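You operate a simulated robot arm through the tools that you are given. There is no shell and no other tool. Be economical: measure what you need, move in short steps, check, and stop when the job is done.

You run a simulated robot arm. Do the job below in one go: nothing can be reset, and whatever is moved stays where it is left.

Task
Test cup 3 under the plunger: 30 mm or less goes on GOOD, more on REMIX.
Fine: one drop; leave the plunger up, the slide out and the zero knob as it is.

It is judged by the outcome, as a careful person would: the job done as asked, and still so three seconds after it is handed in. It fails if anything else is knocked over, pushed out of place, dropped, spilled or broken.

Robot
A 6-joint arm with a two-finger parallel gripper, fixed in place. Base frame: the origin is at the foot of the arm, x ahead of it, y to its left, z up; the work surface is at about z = 0.851. Lengths are in m, angles in degrees, forces in N, time in s.
With the tool pointing down near the work surface it reaches from about 0.24 to 0.64 m from the base axis. Its first joint turns from -66.0 to 66.0 degrees. Payload 2.7 kg.
Tool frame: the origin (TCP) lies between the finger pads and is the grasp point; the fingertips stand 0.023 m ahead of it; z points along the fingers, y is the line along which they close. Largest opening 0.094 m; finger width 0.038, thickness 0.01; the body of the gripper, 0.054 by 0.096 m, starts 0.039 m behind the TCP.
Orientation is told as [roll, pitch, yaw] about the base's x, y, z axes, in that order, counted from this pose: with the fingers straight down and closing along the base's y, the tool's x points along the base's -x, its y along +y and its z along -z.

Tools
- The arm moves only by the tool servo_tool. Its argument "moves" is a list of rows, each a list of 7 numbers: the gripper command, from -1 (fully open) to 1 (shut), values between in proportion, then the shift along the tool's x, y, z in m, then the turn, a rotation vector about the tool's x, y, z in degrees. In form: [[hand, dx, dy, dz, wx, wy, wz], ...]. A call has 1 to 10 rows; each row shifts and turns the commanded pose from where the row before left it, along the tool's axes as they then stand. A row lasts 0.2 s, in which the tool goes at most 0.05 m and 8.6 degrees; a call with a longer step from one row to the next is refused whole, and so is a gripper value outside its range. A pose out of reach is approached as far as the arm can. The call stops where the force on the tool passes 60 N (or 10 N more than at its start, if that is more) or the arm is blocked; 0.2 s more then pass. The fingers move at their own pace (about 0.045 m/s each) and stop on an object; they squeeze with about 34 N. The grip force told is the motor's: it shows also when the fingers shut on nothing. Time passes only in rows, and 0.2 s behind the last, so rows that do not move let the fingers close. The reply holds the time, the measured pose of the TCP, the force on the tool along the base axes, the opening and the grip force, in the units named above and with some noise, with the torque about the TCP (base axes, N m) and any sound that the robot's microphone picked up, and new pictures: "show" is both (left out), scene, wrist or none.
- Cameras (640 x 400 px; columns grow to the right, rows downward): "scene" is fixed at [0.0804, -0.443, 1.3902]; the picture's right is [0.68, -0.73, 0.00], its down [-0.50, -0.47, -0.73] and it looks along [0.53, 0.50, -0.68] (base axes); focal length 229 px, centre (320, 200). "wrist" rides on the gripper at [0.086, 0.016, -0.074] in the tool frame; the picture's right is [-0.18, 0.98, 0.00], its down [-0.58, -0.11, -0.81] and it looks along [-0.79, -0.15, 0.59] (tool axes); focal length 243 px, centre (320, 200). There is no depth. A picture from a camera that has moved, and an enlarged one, comes with that camera's place and axes in the base frame and with its lens.
- zoom(camera, box): a new picture of the part [left, top, right, bottom] of that camera's present view, enlarged. No time passes.
- finish_job(): hands the job in; it is judged then, once.

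Go step by step. Nothing tells you positions but the pictures and the camera data: compare them with the known pose of the tool, close in by small moves and look again before you grip or let go. The budget is 120 turns and 200 pictures, counting those below and the enlarged ones. Unless the task says otherwise, let go and move clear before handing in, and close with one line.

The tools are called after "Emit:" as a command line: name --pt "numbers of a row" for each row, then --argument value for the rest, lists and objects as JSON in quotes. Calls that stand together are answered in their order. servo_tool: Moves the arm, as the interface text tells. Its arguments: {"type":"object","properties":{"moves":{"type":"array"},"show":{"type":"string","enum":["both","scene","wrist","none"]}},"required":["moves"]} The other tools are called the same way: zoom (camera, box) takes an enlarged picture of a part of a camera's view; finish_job () hands the job in.

At the start:

```text
clock: 0.0
ee_pos: [0.4048, -0.0534, 1.2157]
tcp_rot: [0.0, 0.0, 0.0]
wrist_force: [0.1, 0.1, 0.2]
ft_torque: [0.01, -0.02, 0.02]
width: 0.094
gripper_force: 0.1
```

scene: 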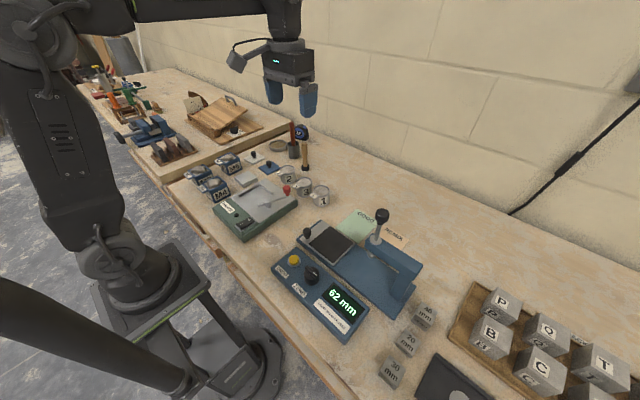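
wrist: 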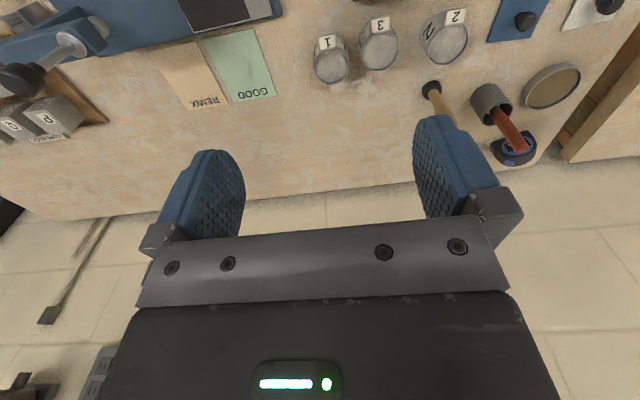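

I see a test machine (blue) with a slide, a plunger with a black knob, a display reading 62 mm, and three cups. I'll zoom in for details.

Emit:
zoom --camera "scene" --box '[260, 190, 440, 350]'

Emit:
zoom --camera "scene" --box '[200, 120, 360, 240]'

Emit:
zoom --camera "wrist" --box '[0, 0, 320, 140]'

```text
2.50 times, centred on (350, 270) of scene
camera zoom: at [0.0804, -0.443, 1.3902], right [0.68, -0.73, 0.0], down [-0.5, -0.47, -0.73], along [0.53, 0.5, -0.68], focal length 573 px, centre (245, 25)
```

zoom: 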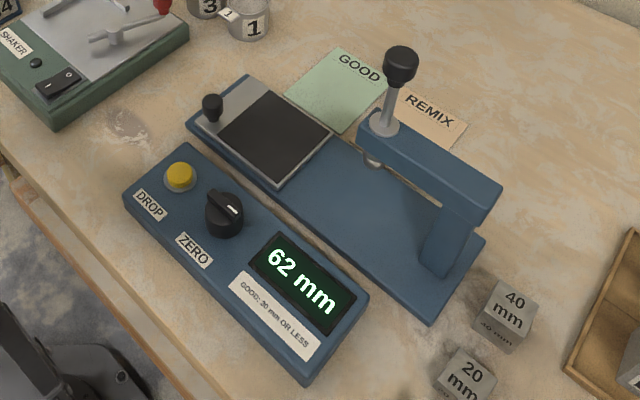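

```text
3.33 times, centred on (280, 180) of scene
camera zoom: at [0.0804, -0.443, 1.3902], right [0.68, -0.73, 0.0], down [-0.5, -0.47, -0.73], along [0.53, 0.5, -0.68], focal length 764 px, centre (453, 267)
```

zoom: 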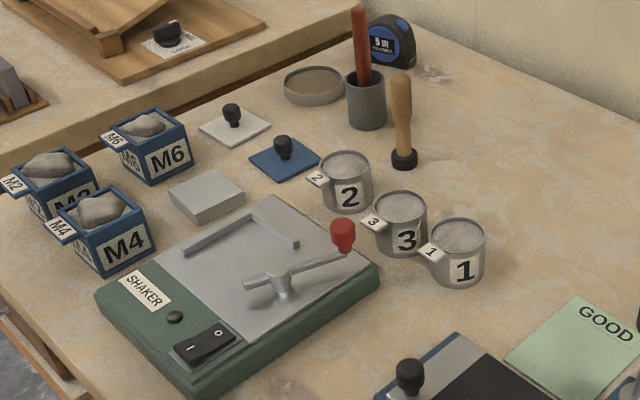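

```text
2.00 times, centred on (160, 70) of wrist
camera zoom: at [0.3169, -0.0377, 1.2884], right [0.18, 0.98, 0.0], down [0.58, -0.11, 0.81], along [0.79, -0.15, -0.59], focal length 485 px, centre (640, 460)
```

zoom: 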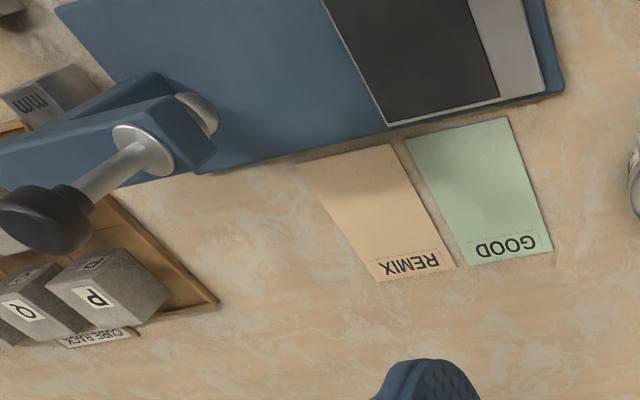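

The slide is out, with its pad on the +y side, and cup 3 sits between cups 2 and 1. I'll move the camera to look at the cups more closely.

Emit:
servo_tool --pt "-1 0.035 0.02 0.015 0 0 0" --pt "-1 0.035 0.02 0.015 0 0 0" --pt "-1 0.035 0.02 0.015 0 0 0" --show "wrist"

```text
clock: 0.8
ee_pos: [0.3011, 0.0074, 1.1677]
tcp_rot: [0.0, 0.0, 0.1]
wrist_force: [-0.1, 0.4, -0.5]
ft_torque: [-0.02, 0.0, 0.01]
width: 0.0942
gripper_force: 0.0
camera wrist: at [0.2145, 0.0229, 1.2419], right [0.18, 0.98, 0.0], down [0.58, -0.11, 0.81], along [0.79, -0.15, -0.59], focal length 243 px, centre (320, 200)
```

wrist: 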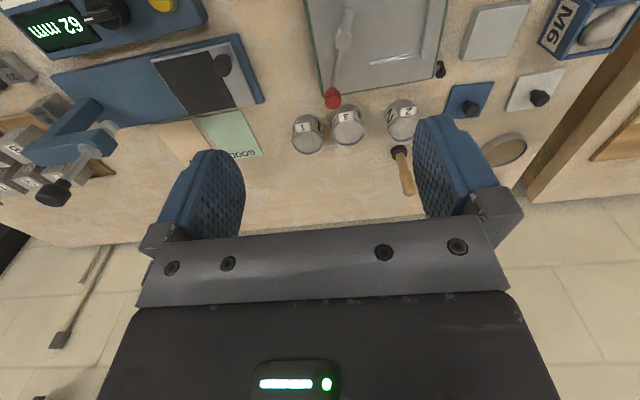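

Emit:
zoom --camera "wrist" --box '[200, 60, 440, 200]'

Emit:
zoom --camera "wrist" --box '[0, 0, 280, 175]'

```text
2.67 times, centred on (320, 130) of wrist
camera zoom: at [0.2145, 0.0229, 1.2419], right [0.18, 0.98, 0.0], down [0.58, -0.11, 0.81], along [0.79, -0.15, -0.59], focal length 647 px, centre (320, 387)
```

zoom: 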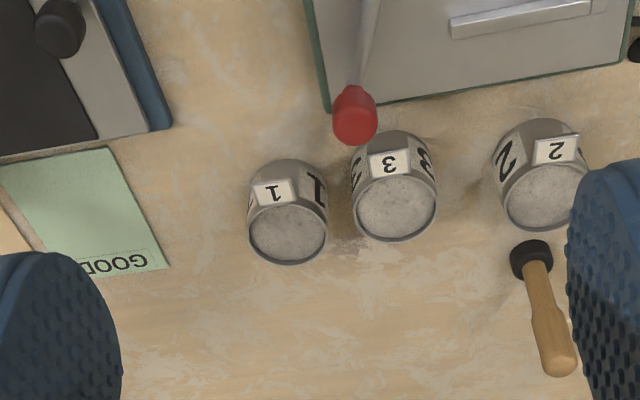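

```text
2.29 times, centred on (140, 88) of wrist
camera zoom: at [0.2145, 0.0229, 1.2419], right [0.18, 0.98, 0.0], down [0.58, -0.11, 0.81], along [0.79, -0.15, -0.59], focal length 555 px, centre (731, 457)
```

zoom: 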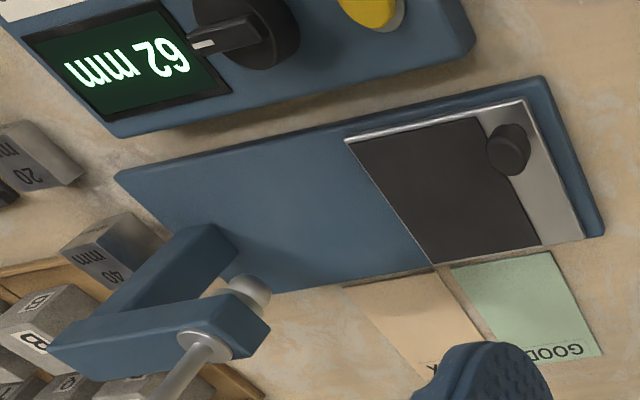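

Rough positions: cup 3 is at (0.495, 0.02) with its rim at about z 0.89, and the pad is at (0.376, -0.206, 0.868). The plunger tip is at (0.377, -0.326) and the DROP button at (0.27, -0.176). The shaker's red knob is where the wrist camera would go, so I'll turn the tool about 180° to put the camera on the far side.

Emit:
servo_tool --pt "-1 0 0 0 0 0 8.5" --pt "-1 0 0 0 0 0 8.5" --pt "-1 0 0 0 0 0 8.5" --pt "-1 0 0 0 0 0 8.5" --pt "-1 0 0 0 0 0 8.5" --pt "-1 0 0 0 0 0 8.5" --pt "-1 0 0 0 0 0 8.5" --pt "-1 0 0 0 0 0 8.5" --pt "-1 0 0 0 0 0 8.5" --pt "-1 0 0 0 0 0 8.5" --show "none"

Emit:
servo_tool --pt "-1 0 0 0 0 0 8.5" --pt "-1 0 0 0 0 0 8.5" --pt "-1 0 0 0 0 0 8.5" --pt "-1 0 0 0 0 0 8.5" --pt "-1 0 0 0 0 0 8.5" --pt "-1 0 0 0 0 0 8.5" --pt "-1 0 0 0 0 0 8.5" --pt "-1 0 0 0 0 0 8.5" --pt "-1 0 0 0 0 0 8.5" --pt "-1 0 0 0 0 0 8.5" --show "both"

```text
clock: 3.0
ee_pos: [0.2998, 0.0073, 1.1694]
tcp_rot: [0.0, 0.0, -85.3]
wrist_force: [0.9, 0.6, -0.2]
ft_torque: [0.02, 0.0, -0.03]
width: 0.0939
gripper_force: 0.1
```

```text
clock: 5.2
ee_pos: [0.3032, -0.0321, 1.1704]
tcp_rot: [-0.2, 0.1, -169.7]
wrist_force: [-0.1, 0.6, -0.5]
ft_torque: [-0.02, 0.02, 0.03]
width: 0.094
gripper_force: 0.0
out of reach, approached as far as the arm can: row 10
camera wrist: at [0.3899, -0.0333, 1.2427], right [-0.01, -1.0, -0.01], down [-0.59, 0.0, 0.81], along [-0.81, 0.01, -0.59], focal length 243 px, centre (320, 200)
```

scene: 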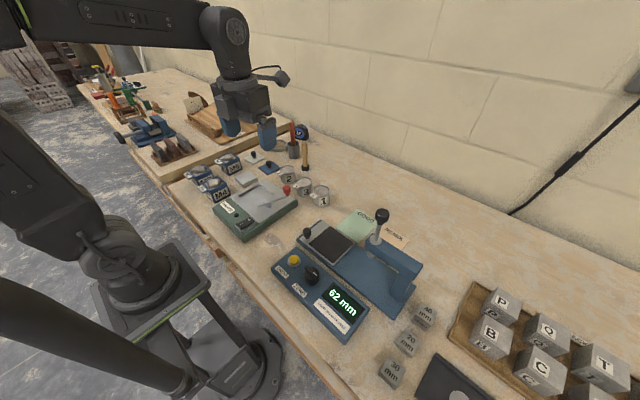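
wrist: 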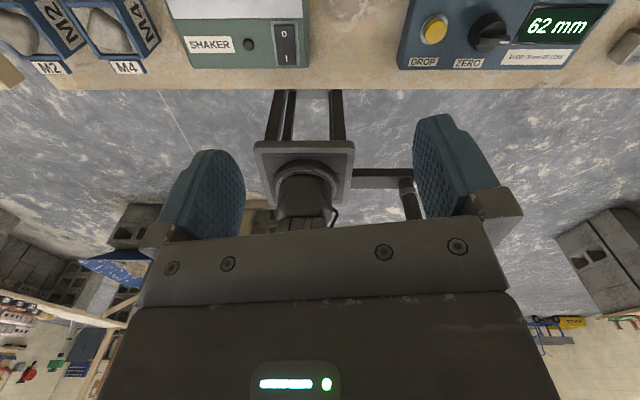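

The turn stops at about -170° yaw. I'll back off to about -165° and move over cup 3.

Emit:
servo_tool --pt "-1 0.03 0 0 0 0 -5" --pt "-1 0.04 0 0.02 0 0 0" --pt "-1 0.04 0 0.02 0 0 0" --pt "-1 0.04 0 0.02 0 0 0" --pt "-1 0.04 0 0.02 0 0 0" --show "both"

```text
clock: 6.4
ee_pos: [0.4865, 0.0148, 1.0864]
tcp_rot: [0.0, 0.0, -165.0]
wrist_force: [0.8, 0.8, 0.2]
ft_torque: [0.01, -0.02, 0.0]
width: 0.0941
gripper_force: 0.1
camera wrist: at [0.5726, 0.021, 1.1597], right [0.08, -1.0, 0.0], down [-0.59, -0.05, 0.81], along [-0.8, -0.06, -0.59], focal length 243 px, centre (320, 200)
```

scene: 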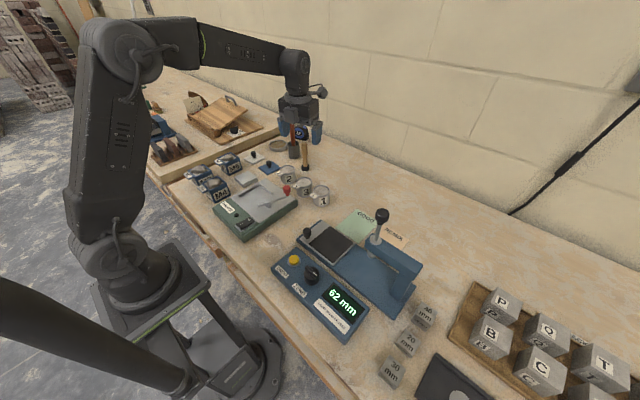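
wrist: 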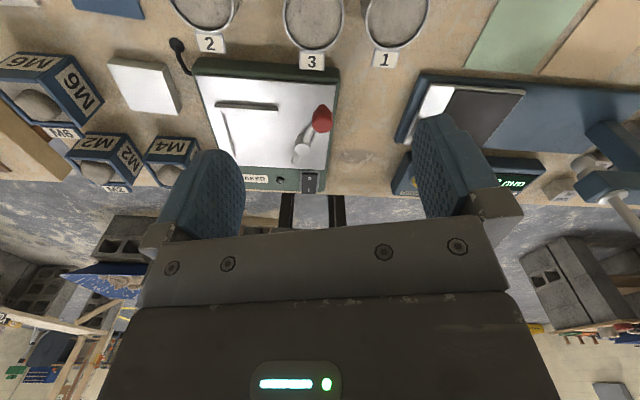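

Emit:
zoom --camera "wrist" --box '[160, 0, 448, 180]'

```text
2.22 times, centred on (304, 90) of wrist
camera zoom: at [0.5726, 0.021, 1.1597], right [0.08, -1.0, 0.0], down [-0.59, -0.05, 0.81], along [-0.8, -0.06, -0.59], focal length 539 px, centre (356, 444)
```

zoom: 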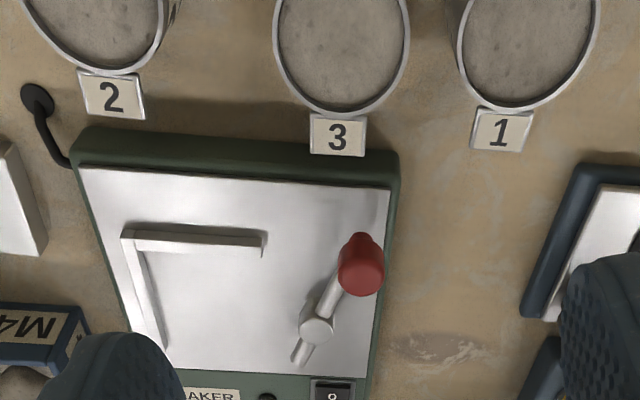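

Emit:
servo_tool --pt "-0.4 0 0 0 0 0 4" --pt "-0.4 0.0053 -0.0037 0.03 0 0 0" --pt "-0.4 0 0 0.04 0 0 0" --pt "-0.4 0 0 0.04 0 0 0" --pt "-0.4 0 0 0.035 0 0 0" --pt "-0.4 0 0 0 0 0 0" --show "both"

```text
clock: 7.8
ee_pos: [0.4917, -0.0144, 0.9457]
tcp_rot: [-0.1, 0.0, -168.8]
wrist_force: [0.2, -0.3, -0.4]
ft_torque: [0.0, -0.01, -0.01]
width: 0.0658
gripper_force: 0.1
out of reach, approached as far as the arm can: row 1, 2
camera wrist: at [0.5786, -0.0144, 1.0179], right [0.01, -1.0, 0.0], down [-0.59, -0.01, 0.81], along [-0.81, -0.01, -0.59], focal length 243 px, centre (320, 200)
```

scene: 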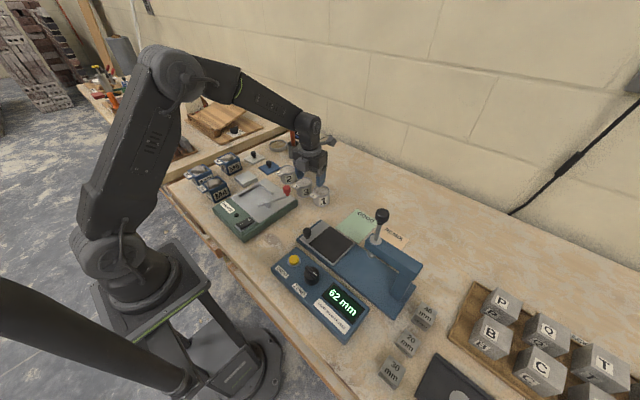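
wrist: 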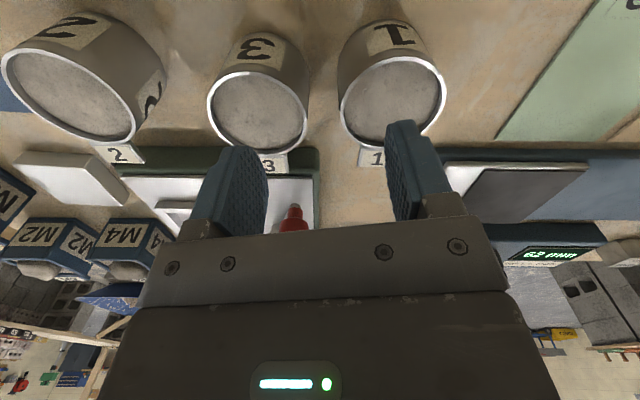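

Emit:
servo_tool --pt "-0.4 0 0 0 0 0 -4.3" --pt "-0.4 0.009 -0.0337 0 0 0 0" --pt "-0.4 0 0 0 0 0 0" --show "wrist"

```text
clock: 8.6
ee_pos: [0.4924, 0.0207, 0.9448]
tcp_rot: [-0.2, 0.0, -164.5]
wrist_force: [0.4, 0.9, -0.6]
ft_torque: [-0.05, 0.0, -0.04]
width: 0.066
gripper_force: 0.0
camera wrist: at [0.5797, 0.0282, 1.0172], right [0.08, -1.0, 0.0], down [-0.59, -0.05, 0.81], along [-0.8, -0.07, -0.59], focal length 243 px, centre (320, 200)
```

wrist: 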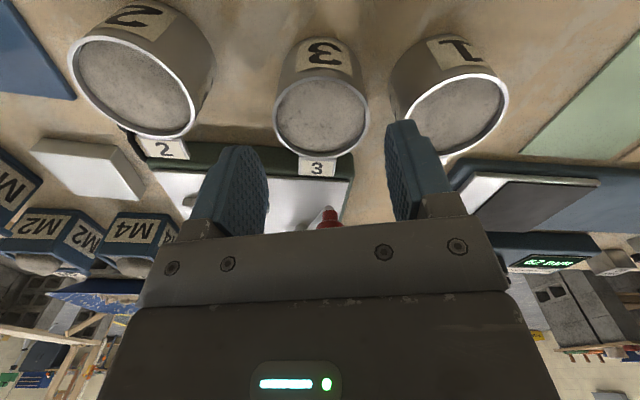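

Cup 3 is centred between the fingers and the gap to cup 1 is clear. Next I'll descend part way.

Emit:
servo_tool --pt "-0.4 0 0 0.015 0 0 0" --pt "-0.4 0 0 0.015 0 0 0" --pt "-0.4 0 0 0 0 0 0" --show "both"

Emit:
zoom --camera "scene" --box '[250, 130, 370, 220]'

```text
clock: 9.4
ee_pos: [0.493, 0.0217, 0.9127]
tcp_rot: [-0.2, 0.0, -164.6]
wrist_force: [-0.1, 0.7, 1.0]
ft_torque: [0.01, -0.02, 0.02]
width: 0.0656
gripper_force: 0.2
camera wrist: at [0.5793, 0.0284, 0.9866], right [0.08, -1.0, 0.0], down [-0.59, -0.05, 0.81], along [-0.8, -0.07, -0.59], focal length 243 px, centre (320, 200)
```

scene: 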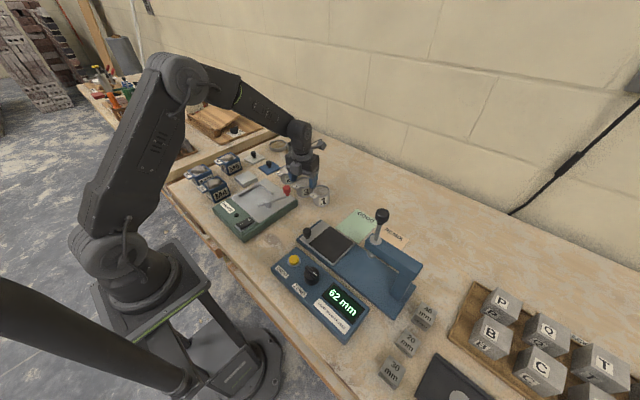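
wrist: 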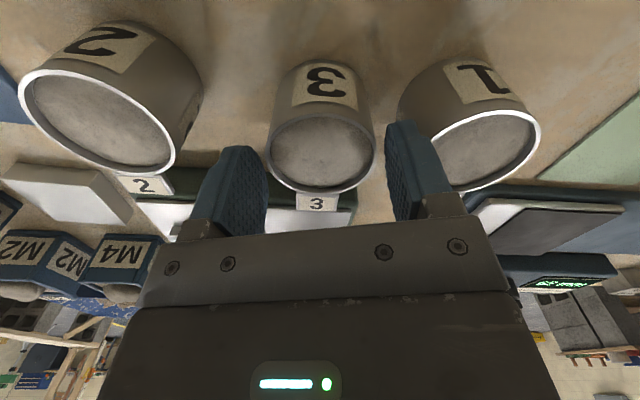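

```text
4.44 times, centred on (310, 175) of scene
camera zoom: at [0.0804, -0.443, 1.3902], right [0.68, -0.73, 0.0], down [-0.5, -0.47, -0.73], along [0.53, 0.5, -0.68], focal length 1018 px, centre (364, 311)
```

zoom: 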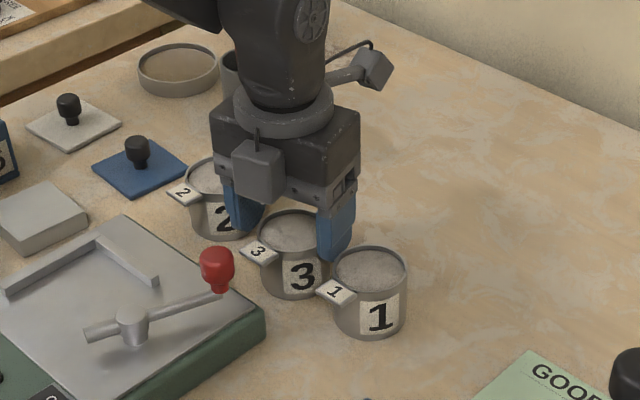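

Emit:
servo_tool --pt "-0.4 0 -0.0015 0 0 0 0" --pt "-0.4 0 0 0.01 0 0 0" --pt "-0.4 0 0 0.01 0 0 0" --pt "-0.4 0 0 0 0 0 0" --show "both"

Emit:
zoom --camera "scene" --box '[270, 150, 350, 210]'

```text
clock: 10.4
ee_pos: [0.4929, 0.0215, 0.8931]
tcp_rot: [-0.2, 0.0, -164.5]
wrist_force: [-0.2, 0.3, -0.2]
ft_torque: [0.0, 0.01, 0.0]
width: 0.0661
gripper_force: 0.1
camera wrist: at [0.5798, 0.029, 0.9666], right [0.08, -1.0, 0.0], down [-0.59, -0.05, 0.81], along [-0.8, -0.07, -0.59], focal length 243 px, centre (320, 200)
```

scene: 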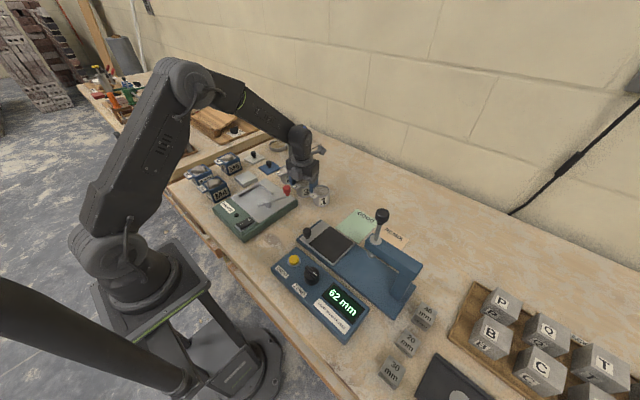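
wrist: 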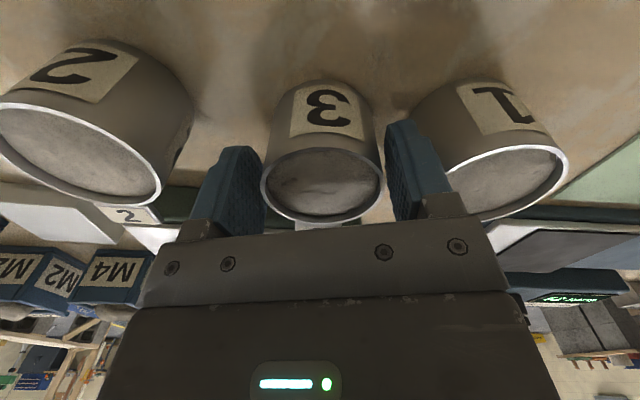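

```text
6.67 times, centred on (310, 180) of scene
camera zoom: at [0.0804, -0.443, 1.3902], right [0.68, -0.73, 0.0], down [-0.5, -0.47, -0.73], along [0.53, 0.5, -0.68], focal length 1527 px, centre (387, 333)
```

zoom: 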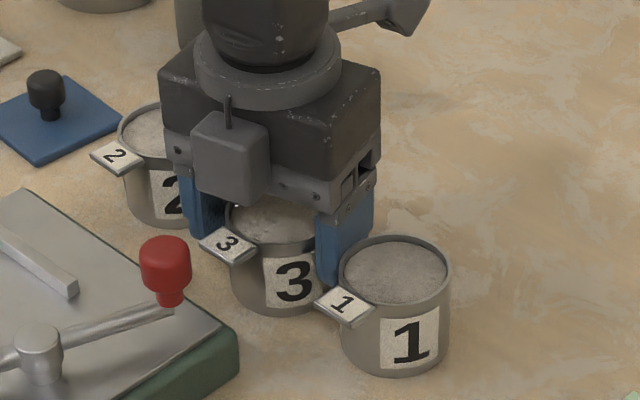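

The fingers straddle cup 3 without touching the others. I'll go 12 mm lower and close.

Emit:
servo_tool --pt "-0.4 0 0 0.012 0 0 0" --pt "-0.4 0 0 0 0 0 0" --pt "0.1 0 0 0 0 0 0" --pt "1 0 0 0 0 0 0" --pt "1 0 0 0 0 0 0" --show "wrist"

```text
clock: 11.6
ee_pos: [0.4935, 0.0226, 0.8824]
tcp_rot: [-0.2, 0.1, -164.4]
wrist_force: [0.7, -0.3, 0.6]
ft_torque: [-0.11, -0.04, 0.04]
width: 0.055
gripper_force: 34.3
camera wrist: at [0.5802, 0.029, 0.955], right [0.08, -1.0, 0.0], down [-0.59, -0.05, 0.81], along [-0.8, -0.07, -0.59], focal length 243 px, centre (320, 200)
```

wrist: 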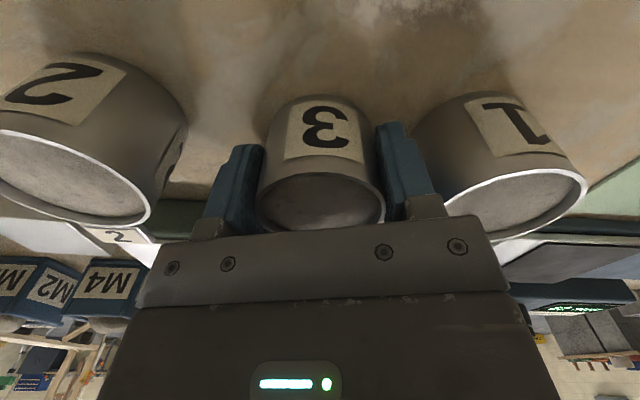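

Cup 3 is held at 55 mm opening. I'll lift it straight up, slowly.

Emit:
servo_tool --pt "1 0 0 -0.015 0 0 0" --pt "1 0 0 -0.02 0 0 0" --pt "1 0 0 -0.025 0 0 0" --pt "1 0 0 -0.03 0 0 0" --pt "1 0 0 -0.02 0 0 0" --show "both"

```text
clock: 12.8
ee_pos: [0.4936, 0.0205, 0.9904]
tcp_rot: [-0.1, -0.1, -164.6]
wrist_force: [0.7, 0.9, -3.2]
ft_torque: [-0.01, -0.03, 0.06]
width: 0.0553
gripper_force: 33.9
camera wrist: at [0.5804, 0.0273, 1.0647], right [0.08, -1.0, 0.0], down [-0.59, -0.05, 0.81], along [-0.8, -0.07, -0.59], focal length 243 px, centre (320, 200)
```

scene: 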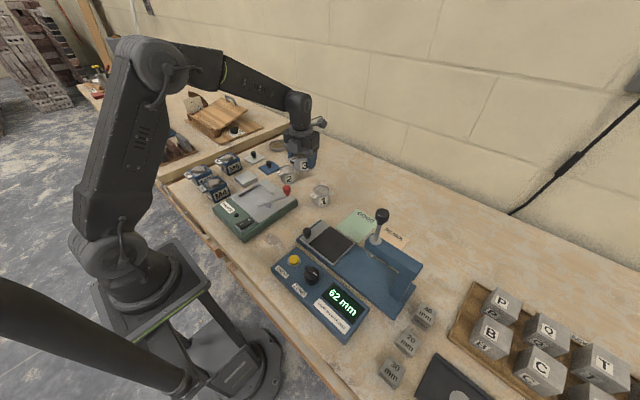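
wrist: 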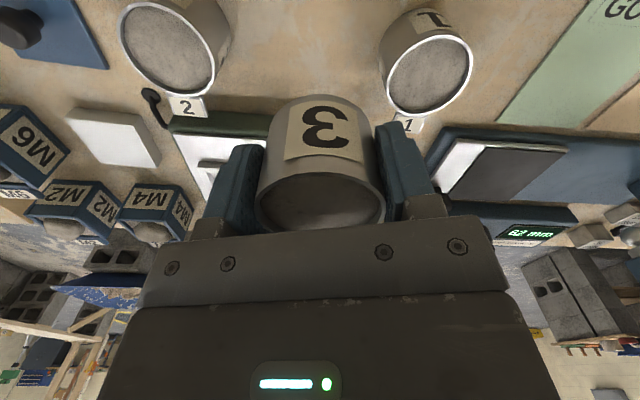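

Lifted cleanly. I'll carry it over the pad and turn the grip to clear the slide knob.

Emit:
servo_tool --pt "1 -0.0173 0.0187 0 0 0 0" --pt "1 -0.0259 0.0281 0 0 0 0" --pt "1 -0.0259 0.0281 0 0 0 0" --pt "1 -0.0259 0.0281 0 0 0 0" --pt "1 -0.0259 0.0281 0 0 0 0" --pt "1 -0.0259 0.0281 0 0 0 0" --pt "1 -0.026 0.0279 0 0 0 7" --pt "1 0 0 0 0 0 7" --pt "1 0 0 0 0 0 7" --pt "1 0 0 0 0 0 0" --show "both"

Emit:
zoom --camera "scene" --box '[260, 170, 420, 290]'

```text
clock: 15.0
ee_pos: [0.3758, -0.204, 0.9913]
tcp_rot: [0.0, 0.2, 174.2]
wrist_force: [0.5, -0.7, -2.7]
ft_torque: [0.05, -0.01, -0.01]
width: 0.0552
gripper_force: 34.0
camera wrist: at [0.4598, -0.2298, 1.0644], right [-0.28, -0.96, 0.0], down [-0.57, 0.17, 0.81], along [-0.77, 0.23, -0.59], focal length 243 px, centre (320, 200)
```

scene: 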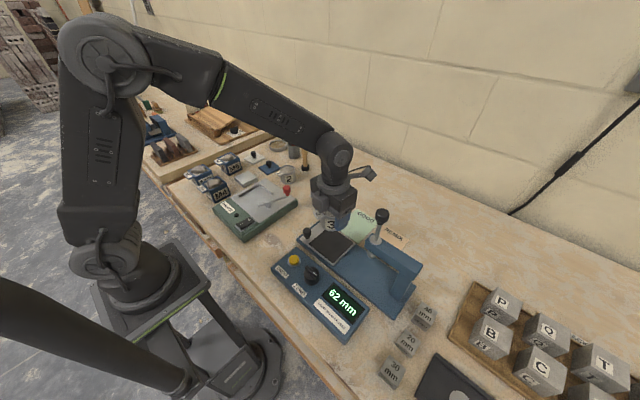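
wrist: 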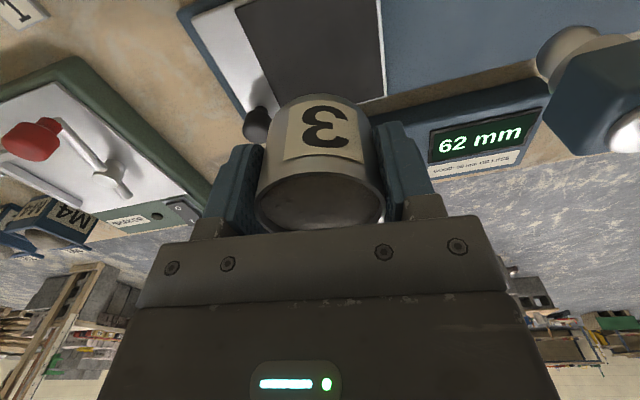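

```text
3.33 times, centred on (340, 230) of scene
camera zoom: at [0.0804, -0.443, 1.3902], right [0.68, -0.73, 0.0], down [-0.5, -0.47, -0.73], along [0.53, 0.5, -0.68], focal length 764 px, centre (253, 100)
```

zoom: 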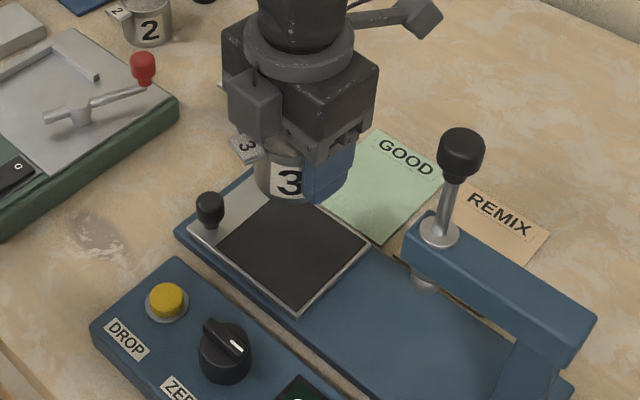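

Over the pad, whose centre I take to be about (0.38, -0.205). Now I'll lower the cup.

Emit:
servo_tool --pt "1 0.002 0.001 0.03 0 0 0" --pt "1 0 0 0.03 0 0 0" --pt "1 0 0 0.018 0 0 0" --pt "1 0 0 0 0 0 0" --show "both"

Emit:
zoom --camera "scene" --box '[280, 190, 380, 265]'

```text
clock: 16.0
ee_pos: [0.3764, -0.2072, 0.9116]
tcp_rot: [0.0, -0.1, 174.4]
wrist_force: [-0.3, 0.9, -2.2]
ft_torque: [0.0, 0.01, 0.0]
width: 0.0551
gripper_force: 34.0
camera wrist: at [0.4604, -0.2318, 0.9854], right [-0.28, -0.96, 0.0], down [-0.57, 0.17, 0.81], along [-0.77, 0.23, -0.59], focal length 243 px, centre (320, 200)
```

scene: 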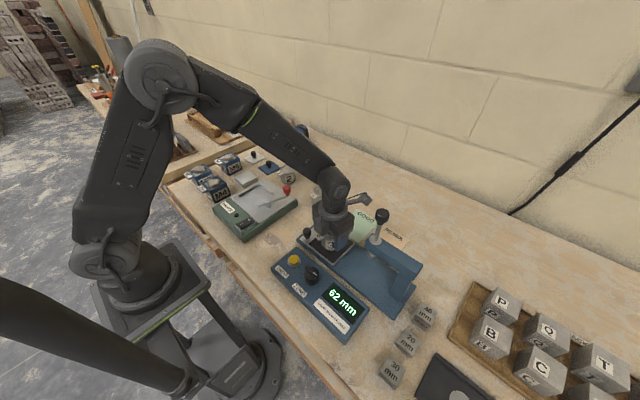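
wrist: 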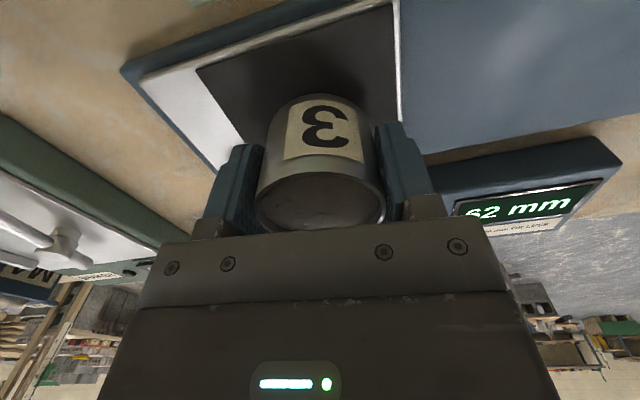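

```text
5.33 times, centred on (330, 228) of scene
camera zoom: at [0.0804, -0.443, 1.3902], right [0.68, -0.73, 0.0], down [-0.5, -0.47, -0.73], along [0.53, 0.5, -0.68], focal length 1222 px, centre (267, 53)
```

zoom: 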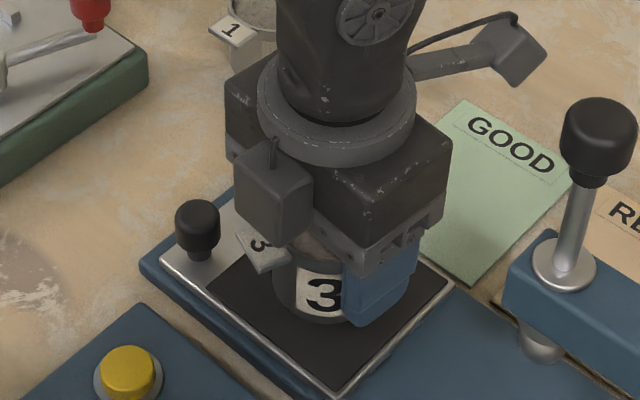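

Emit:
servo_tool --pt "1 0.003 -0.002 0.004 0 0 0" --pt "1 0 0 0.003 0 0 0" --pt "1 0 0 0.002 0 0 0" --pt "1 0 0 0 0 0 0" --show "none"

Emit:
zoom --camera "scene" --box '[290, 210, 370, 270]'

```text
clock: 17.0
ee_pos: [0.3802, -0.2061, 0.9029]
tcp_rot: [0.0, 0.0, 174.3]
wrist_force: [0.5, 0.4, -2.9]
ft_torque: [0.01, 0.04, -0.01]
width: 0.0549
gripper_force: 33.9
```

```text
6.67 times, centred on (330, 240) of scene
camera zoom: at [0.0804, -0.443, 1.3902], right [0.68, -0.73, 0.0], down [-0.5, -0.47, -0.73], along [0.53, 0.5, -0.68], focal length 1527 px, centre (253, -67)
```

zoom: 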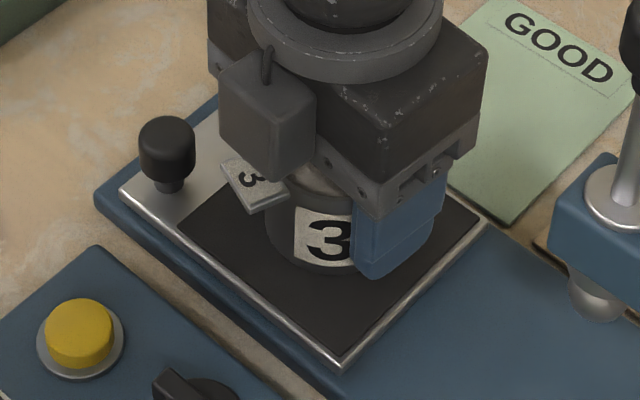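

Emit:
servo_tool --pt "1 0 0 0.0015 0 0 0" --pt "1 0 0 0.0015 0 0 0" --pt "1 0 0 0 0 0 0" --show "none"

Emit:
servo_tool --pt "1 0 0 0.001 0 0 0" --pt "1 0 0 0.001 0 0 0" --pt "1 0 0 0 0 0 0" --show "none"

```text
clock: 17.8
ee_pos: [0.3814, -0.206, 0.9025]
tcp_rot: [0.1, 0.3, 174.3]
wrist_force: [-8.5, -3.7, 28.8]
ft_torque: [0.11, 0.09, -0.25]
width: 0.0552
gripper_force: 34.0
```

```text
clock: 18.6
ee_pos: [0.3829, -0.2062, 0.9014]
tcp_rot: [0.2, 0.4, 174.2]
wrist_force: [2.2, -15.1, 25.5]
ft_torque: [-0.09, -0.12, -0.08]
width: 0.0546
gripper_force: 33.2
```

Contact with the pad. I'll back off the pressure and release.

Emit:
servo_tool --pt "1 0 0 -0.0025 0 0 0" --pt "1 0 0 0 0 0 0" --show "none"

Emit:
servo_tool --pt "-0.4 0 0 0 0 0 0" --pt "-0.4 0 0 0 0 0 0" --show "wrist"

Emit:
zoom --camera "scene" --box '[290, 210, 370, 270]'

```text
clock: 19.2
ee_pos: [0.3825, -0.2016, 0.9011]
tcp_rot: [-0.2, -0.1, 174.3]
wrist_force: [6.4, -0.3, 7.2]
ft_torque: [-0.1, -0.45, 0.02]
width: 0.0548
gripper_force: 34.0
```

```text
clock: 19.8
ee_pos: [0.3811, -0.2027, 0.9007]
tcp_rot: [0.0, -0.1, 174.3]
wrist_force: [0.5, -0.1, -0.7]
ft_torque: [0.0, 0.01, -0.02]
width: 0.0657
gripper_force: 0.1
camera wrist: at [0.4644, -0.2282, 0.9743], right [-0.28, -0.96, 0.0], down [-0.57, 0.17, 0.81], along [-0.77, 0.23, -0.59], focal length 243 px, centre (320, 200)
```

wrist: 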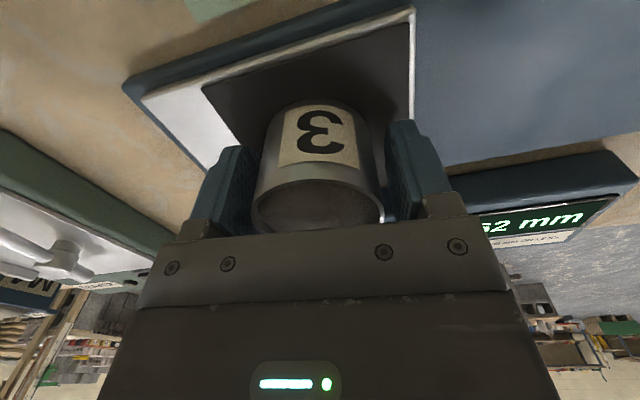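

```text
6.67 times, centred on (330, 240) of scene
camera zoom: at [0.0804, -0.443, 1.3902], right [0.68, -0.73, 0.0], down [-0.5, -0.47, -0.73], along [0.53, 0.5, -0.68], focal length 1527 px, centre (253, -67)
```

zoom: 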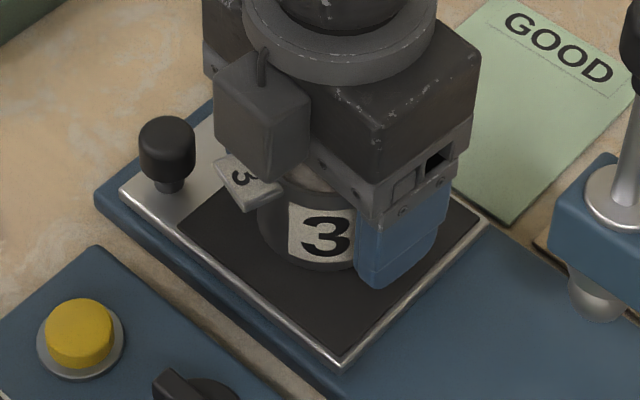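

Released. I'll lift straight up and check that the cup is centred.

Emit:
servo_tool --pt "-0.4 0 0 -0.02 0 0 0" --pt "-0.4 0 0 -0.03 0 0 0" --pt "-0.4 0 0 -0.04 0 0 0" --pt "-0.4 0.04 0 -0.03 0 0 0" --pt "-0.4 0.04 0 0 0 0 0" --show "wrist"

Emit:
zoom --camera "scene" --box '[280, 195, 400, 285]'

```text
clock: 21.0
ee_pos: [0.4642, -0.2136, 1.0237]
tcp_rot: [0.0, 0.0, 174.3]
wrist_force: [0.3, 0.1, -0.1]
ft_torque: [0.0, 0.01, 0.02]
width: 0.0656
gripper_force: 0.0
camera wrist: at [0.5467, -0.2387, 1.0964], right [-0.28, -0.96, 0.0], down [-0.57, 0.17, 0.81], along [-0.77, 0.23, -0.59], focal length 243 px, centre (320, 200)
```

wrist: 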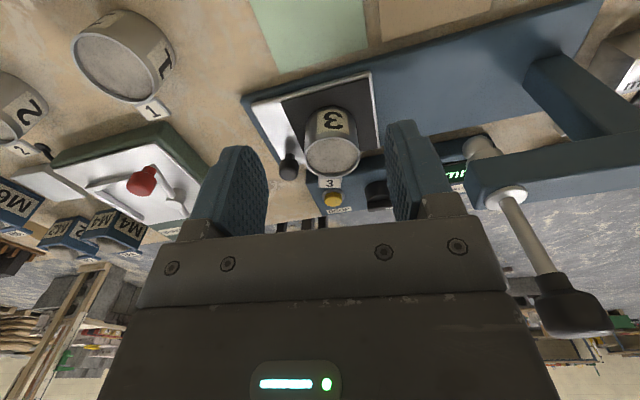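

```text
4.44 times, centred on (340, 240) of scene
camera zoom: at [0.0803, -0.443, 1.3902], right [0.68, -0.73, 0.0], down [-0.5, -0.47, -0.73], along [0.53, 0.5, -0.68], focal length 1018 px, centre (231, 22)
```

zoom: 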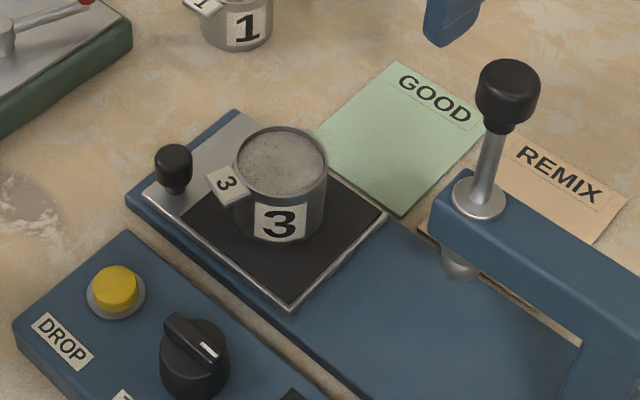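

The cup sits well on the pad. Next I'll turn the tool to yaw -90° so the camera is away from the plunger, then grip the slide knob.

Emit:
servo_tool --pt "-0.4 0 0 0 0 0 -8.5" --pt "-0.4 0 0 0 0 0 -8.5" --pt "-0.4 0 0 0 0 0 -8.5" --pt "-0.4 0 0 0 0 0 -8.5" --pt "-0.4 0 0 0 0 0 -8.5" --pt "-0.4 0 0 0 0 0 -8.5" --pt "-0.4 0 0 0 0 0 -8.5" --pt "-0.4 0 0 0 0 0 -8.5" --pt "-0.4 0 0 0 0 0 -8.5" --pt "-0.4 0 0 0 0 0 -8.5" --show "none"

Emit:
servo_tool --pt "-0.4 0 0 0 0 0 -8.5" --pt "-0.4 0 0 0 0 0 -2.2" --pt "-0.4 0.04 0 0 0 0 0" --pt "-0.4 0.04 0 0 0 0 0" --pt "-0.4 0 -0.04 0 0 0 0" --pt "-0.4 0 -0.04 0 0 0 0" --pt "-0.4 0 -0.035 0.03 0 0 0" --pt "-0.4 0 0 0.02 0 0 0" --show "both"

```text
clock: 23.2
ee_pos: [0.46, -0.2117, 1.0206]
tcp_rot: [0.1, 0.0, -100.5]
wrist_force: [0.3, -0.1, 0.5]
ft_torque: [0.02, 0.05, 0.0]
width: 0.0657
gripper_force: 0.0
```

```text
clock: 25.0
ee_pos: [0.3443, -0.134, 0.9723]
tcp_rot: [0.0, 0.0, -90.0]
wrist_force: [-0.3, 0.1, 0.4]
ft_torque: [-0.01, 0.01, -0.05]
width: 0.0658
gripper_force: 0.0
camera wrist: at [0.3591, -0.0464, 1.0458], right [0.98, -0.18, 0.0], down [-0.11, -0.58, 0.81], along [-0.15, -0.79, -0.59], focal length 243 px, centre (320, 200)
```

scene: 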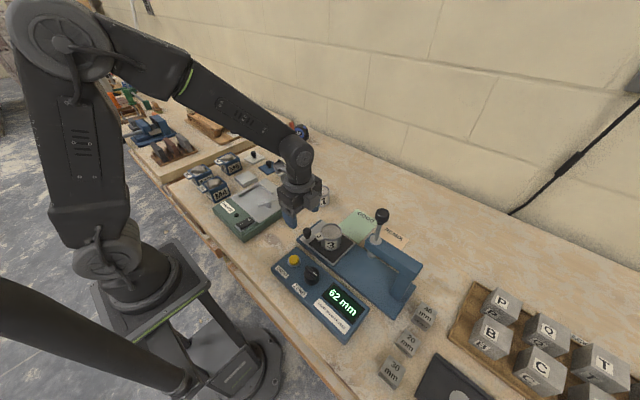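
wrist: 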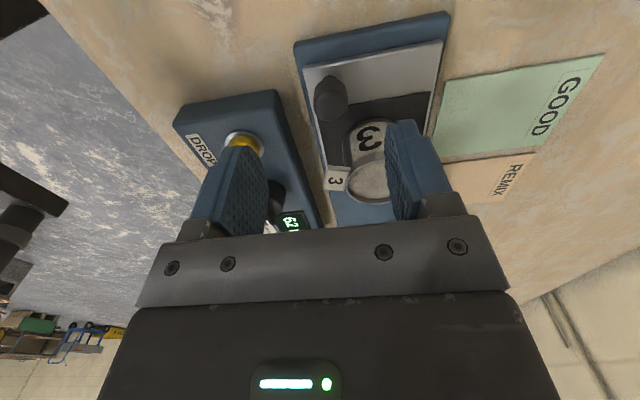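

The slide knob is at about (0.349, -0.136). I'll narrow the opening and descend onto it.

Emit:
servo_tool --pt "0.05 0.002 0.0047 0 0 0 0" --pt "0.05 0 0 0.02 0 0 0" --pt "0.05 0 0 0.02 0 0 0" --pt "0.05 0 0 0 0 0 0" --show "wrist"

Emit:
zoom --camera "scene" --box '[270, 190, 370, 265]'

```text
clock: 26.0
ee_pos: [0.3501, -0.1305, 0.93]
tcp_rot: [0.2, 0.0, -90.0]
wrist_force: [0.1, -0.5, -0.1]
ft_torque: [0.0, 0.0, 0.02]
width: 0.045
gripper_force: 0.1
camera wrist: at [0.3658, -0.0449, 1.0037], right [0.98, -0.18, 0.0], down [-0.11, -0.58, 0.81], along [-0.15, -0.79, -0.59], focal length 243 px, centre (320, 200)
```

wrist: 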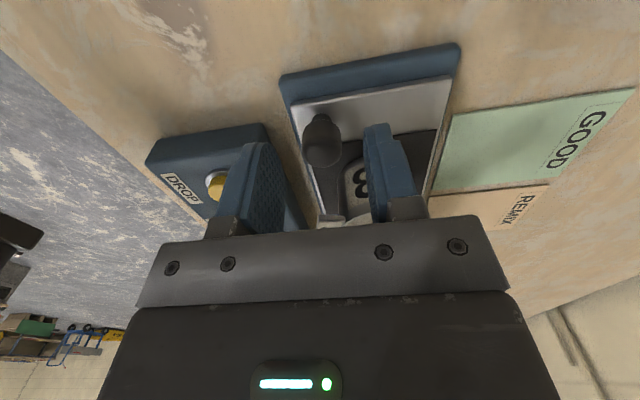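

```text
5.33 times, centred on (320, 228) of scene
camera zoom: at [0.0804, -0.443, 1.3902], right [0.68, -0.73, 0.0], down [-0.5, -0.47, -0.73], along [0.53, 0.5, -0.68], focal length 1222 px, centre (320, 53)
```

zoom: 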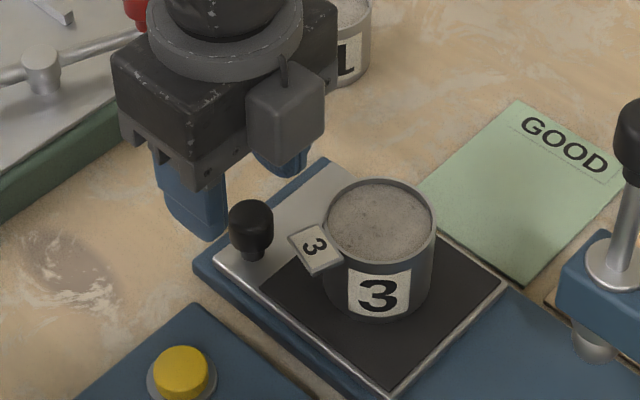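

The gripper body is bulky near the plunger arm, so I'll push the slide in with closed fingers from behind the knob (+y side). That keeps the body well away from the arm.

Emit:
servo_tool --pt "0.05 0 0 -0.015 0 0 0" --pt "0.5 0.038 0 0 0 0 0" --pt "1 0 0 0 0 0 0" --pt "1 0 0 0.02 0 0 0" --pt "1 0 0 0.025 0 0 0" --pt "1 0 0 0 0 0 0" --show "wrist"

Emit:
zoom --camera "scene" --box '[270, 190, 370, 265]'

```text
clock: 27.4
ee_pos: [0.3489, -0.0918, 0.9004]
tcp_rot: [0.0, 0.0, -90.0]
wrist_force: [0.2, 0.4, 0.1]
ft_torque: [-0.04, 0.02, 0.03]
width: 0.0001
gripper_force: 34.7
camera wrist: at [0.364, -0.0062, 0.9734], right [0.98, -0.18, 0.0], down [-0.11, -0.58, 0.81], along [-0.15, -0.79, -0.59], focal length 243 px, centre (320, 200)
```

wrist: 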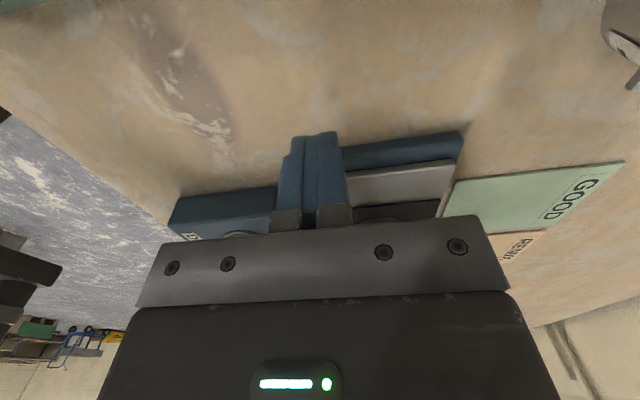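

```text
5.33 times, centred on (320, 228) of scene
camera zoom: at [0.0804, -0.443, 1.3902], right [0.68, -0.73, 0.0], down [-0.5, -0.47, -0.73], along [0.53, 0.5, -0.68], focal length 1222 px, centre (320, 53)
```

zoom: 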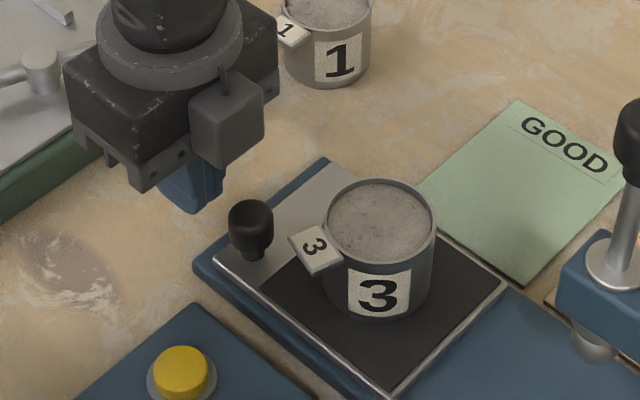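

Emit:
servo_tool --pt "1 -0.008 0 0 0 0 0" --pt "1 -0.005 0 0 0 0 0" --pt "1 -0.006 0 0 0 0 0" --pt "1 -0.008 0 0 0 0 0" --pt "1 -0.008 0 0 0 0 0" --pt "1 -0.006 0 0 0 0 0" --show "none"

Emit:
zoom --camera "scene" --box '[270, 180, 430, 300]'

```text
clock: 28.8
ee_pos: [0.3499, -0.1319, 0.9002]
tcp_rot: [-0.1, 0.0, -90.0]
wrist_force: [0.1, 0.6, -0.4]
ft_torque: [0.02, 0.01, -0.01]
width: 0.0004
gripper_force: 33.9
```

```text
3.33 times, centred on (350, 240) of scene
camera zoom: at [0.0804, -0.443, 1.3902], right [0.68, -0.73, 0.0], down [-0.5, -0.47, -0.73], along [0.53, 0.5, -0.68], focal length 764 px, centre (220, 67)
```

zoom: 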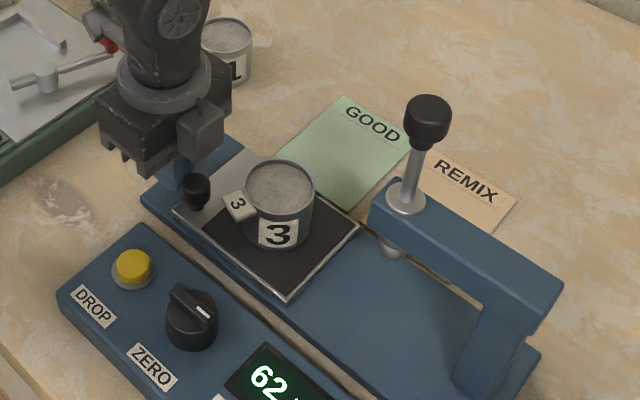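

The slide moves smoothly with the cup on it. I'll keep pushing.

Emit:
servo_tool --pt "1 -0.006 0 0 0 0 0" --pt "1 -0.008 0 0 0 0 0" --pt "1 -0.01 0 0 0 0 0" --pt "1 -0.01 0 0 0 0 0" --pt "1 -0.01 0 0 0 0 0" --pt "1 -0.01 0 0 0 0 0" --pt "1 -0.008 0 0 0 0 0" --pt "1 -0.006 0 0 0 0 0" --show "wrist"

Emit:
zoom --camera "scene" --box '[270, 180, 430, 300]'

```text
clock: 30.6
ee_pos: [0.3494, -0.2018, 0.9003]
tcp_rot: [0.0, 0.0, -90.0]
wrist_force: [0.2, 0.4, -0.3]
ft_torque: [0.0, 0.02, 0.02]
width: 0.0
gripper_force: 34.2
camera wrist: at [0.3654, -0.1148, 0.9738], right [0.98, -0.18, 0.0], down [-0.11, -0.58, 0.81], along [-0.15, -0.79, -0.59], focal length 243 px, centre (320, 200)
```

wrist: 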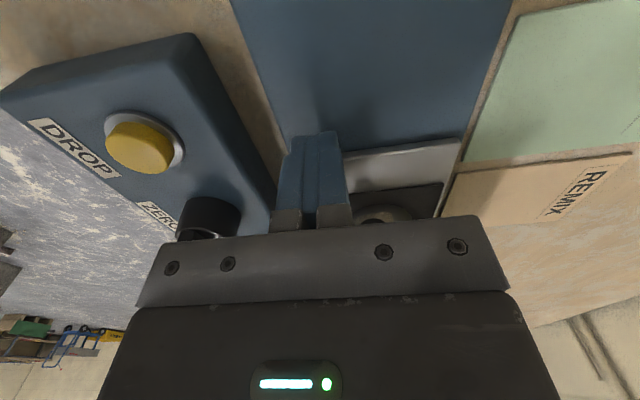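

```text
3.33 times, centred on (350, 240) of scene
camera zoom: at [0.0804, -0.443, 1.3902], right [0.68, -0.73, 0.0], down [-0.5, -0.47, -0.73], along [0.53, 0.5, -0.68], focal length 764 px, centre (220, 67)
```

zoom: 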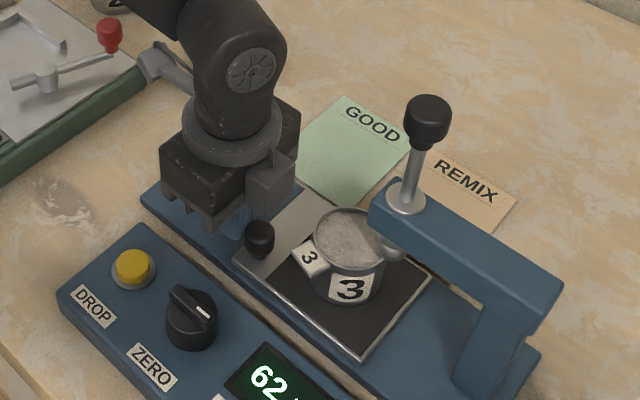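

Emit:
servo_tool --pt "1 -0.006 0 0 0 0 0" --pt "1 -0.006 0 0 0 0 0" --pt "1 -0.005 0 0 0 0 0" --pt "1 -0.003 0 0 0 0 0" --show "none"

Emit:
zoom --camera "scene" --box '[300, 190, 420, 280]'

```text
clock: 31.6
ee_pos: [0.3499, -0.2216, 0.9018]
tcp_rot: [0.0, 0.0, -89.9]
wrist_force: [-0.6, 0.4, 0.8]
ft_torque: [0.02, 0.01, 0.01]
width: 0.0
gripper_force: 33.9
```

```text
4.44 times, centred on (360, 235) of scene
camera zoom: at [0.0804, -0.443, 1.3902], right [0.68, -0.73, 0.0], down [-0.5, -0.47, -0.73], along [0.53, 0.5, -0.68], focal length 1018 px, centre (142, 44)
```

zoom: 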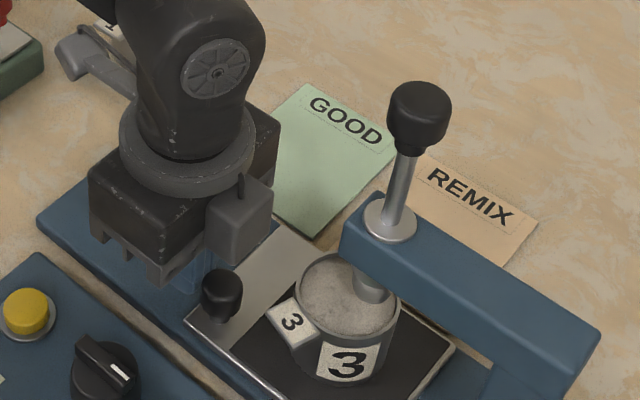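

Emit:
servo_tool --pt "1 -0.002 0 0 0 0 0" --pt "1 -0.002 0 0 0 0 0" --pt "1 -0.0015 0 0 0 0 0" --pt "1 0 0 0 0 0 0" --show "none"

Emit:
zoom --camera "scene" --box '[300, 200, 420, 290]'

```text
clock: 32.6
ee_pos: [0.3504, -0.2257, 0.9018]
tcp_rot: [0.0, 0.0, -90.1]
wrist_force: [0.6, 0.1, 0.0]
ft_torque: [0.0, 0.01, 0.04]
width: 0.0
gripper_force: 34.2
```

```text
4.44 times, centred on (360, 245) of scene
camera zoom: at [0.0804, -0.443, 1.3902], right [0.68, -0.73, 0.0], down [-0.5, -0.47, -0.73], along [0.53, 0.5, -0.68], focal length 1018 px, centre (142, 0)
```

zoom: 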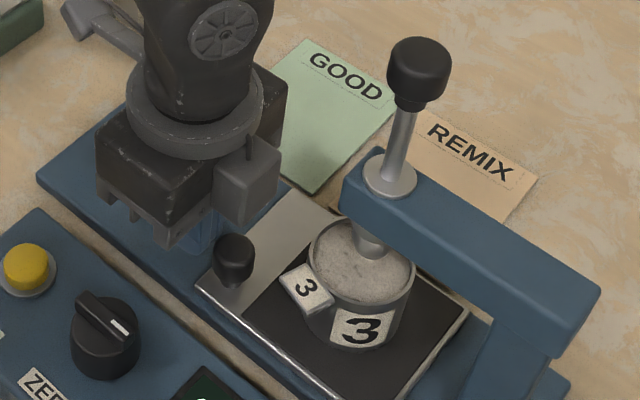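

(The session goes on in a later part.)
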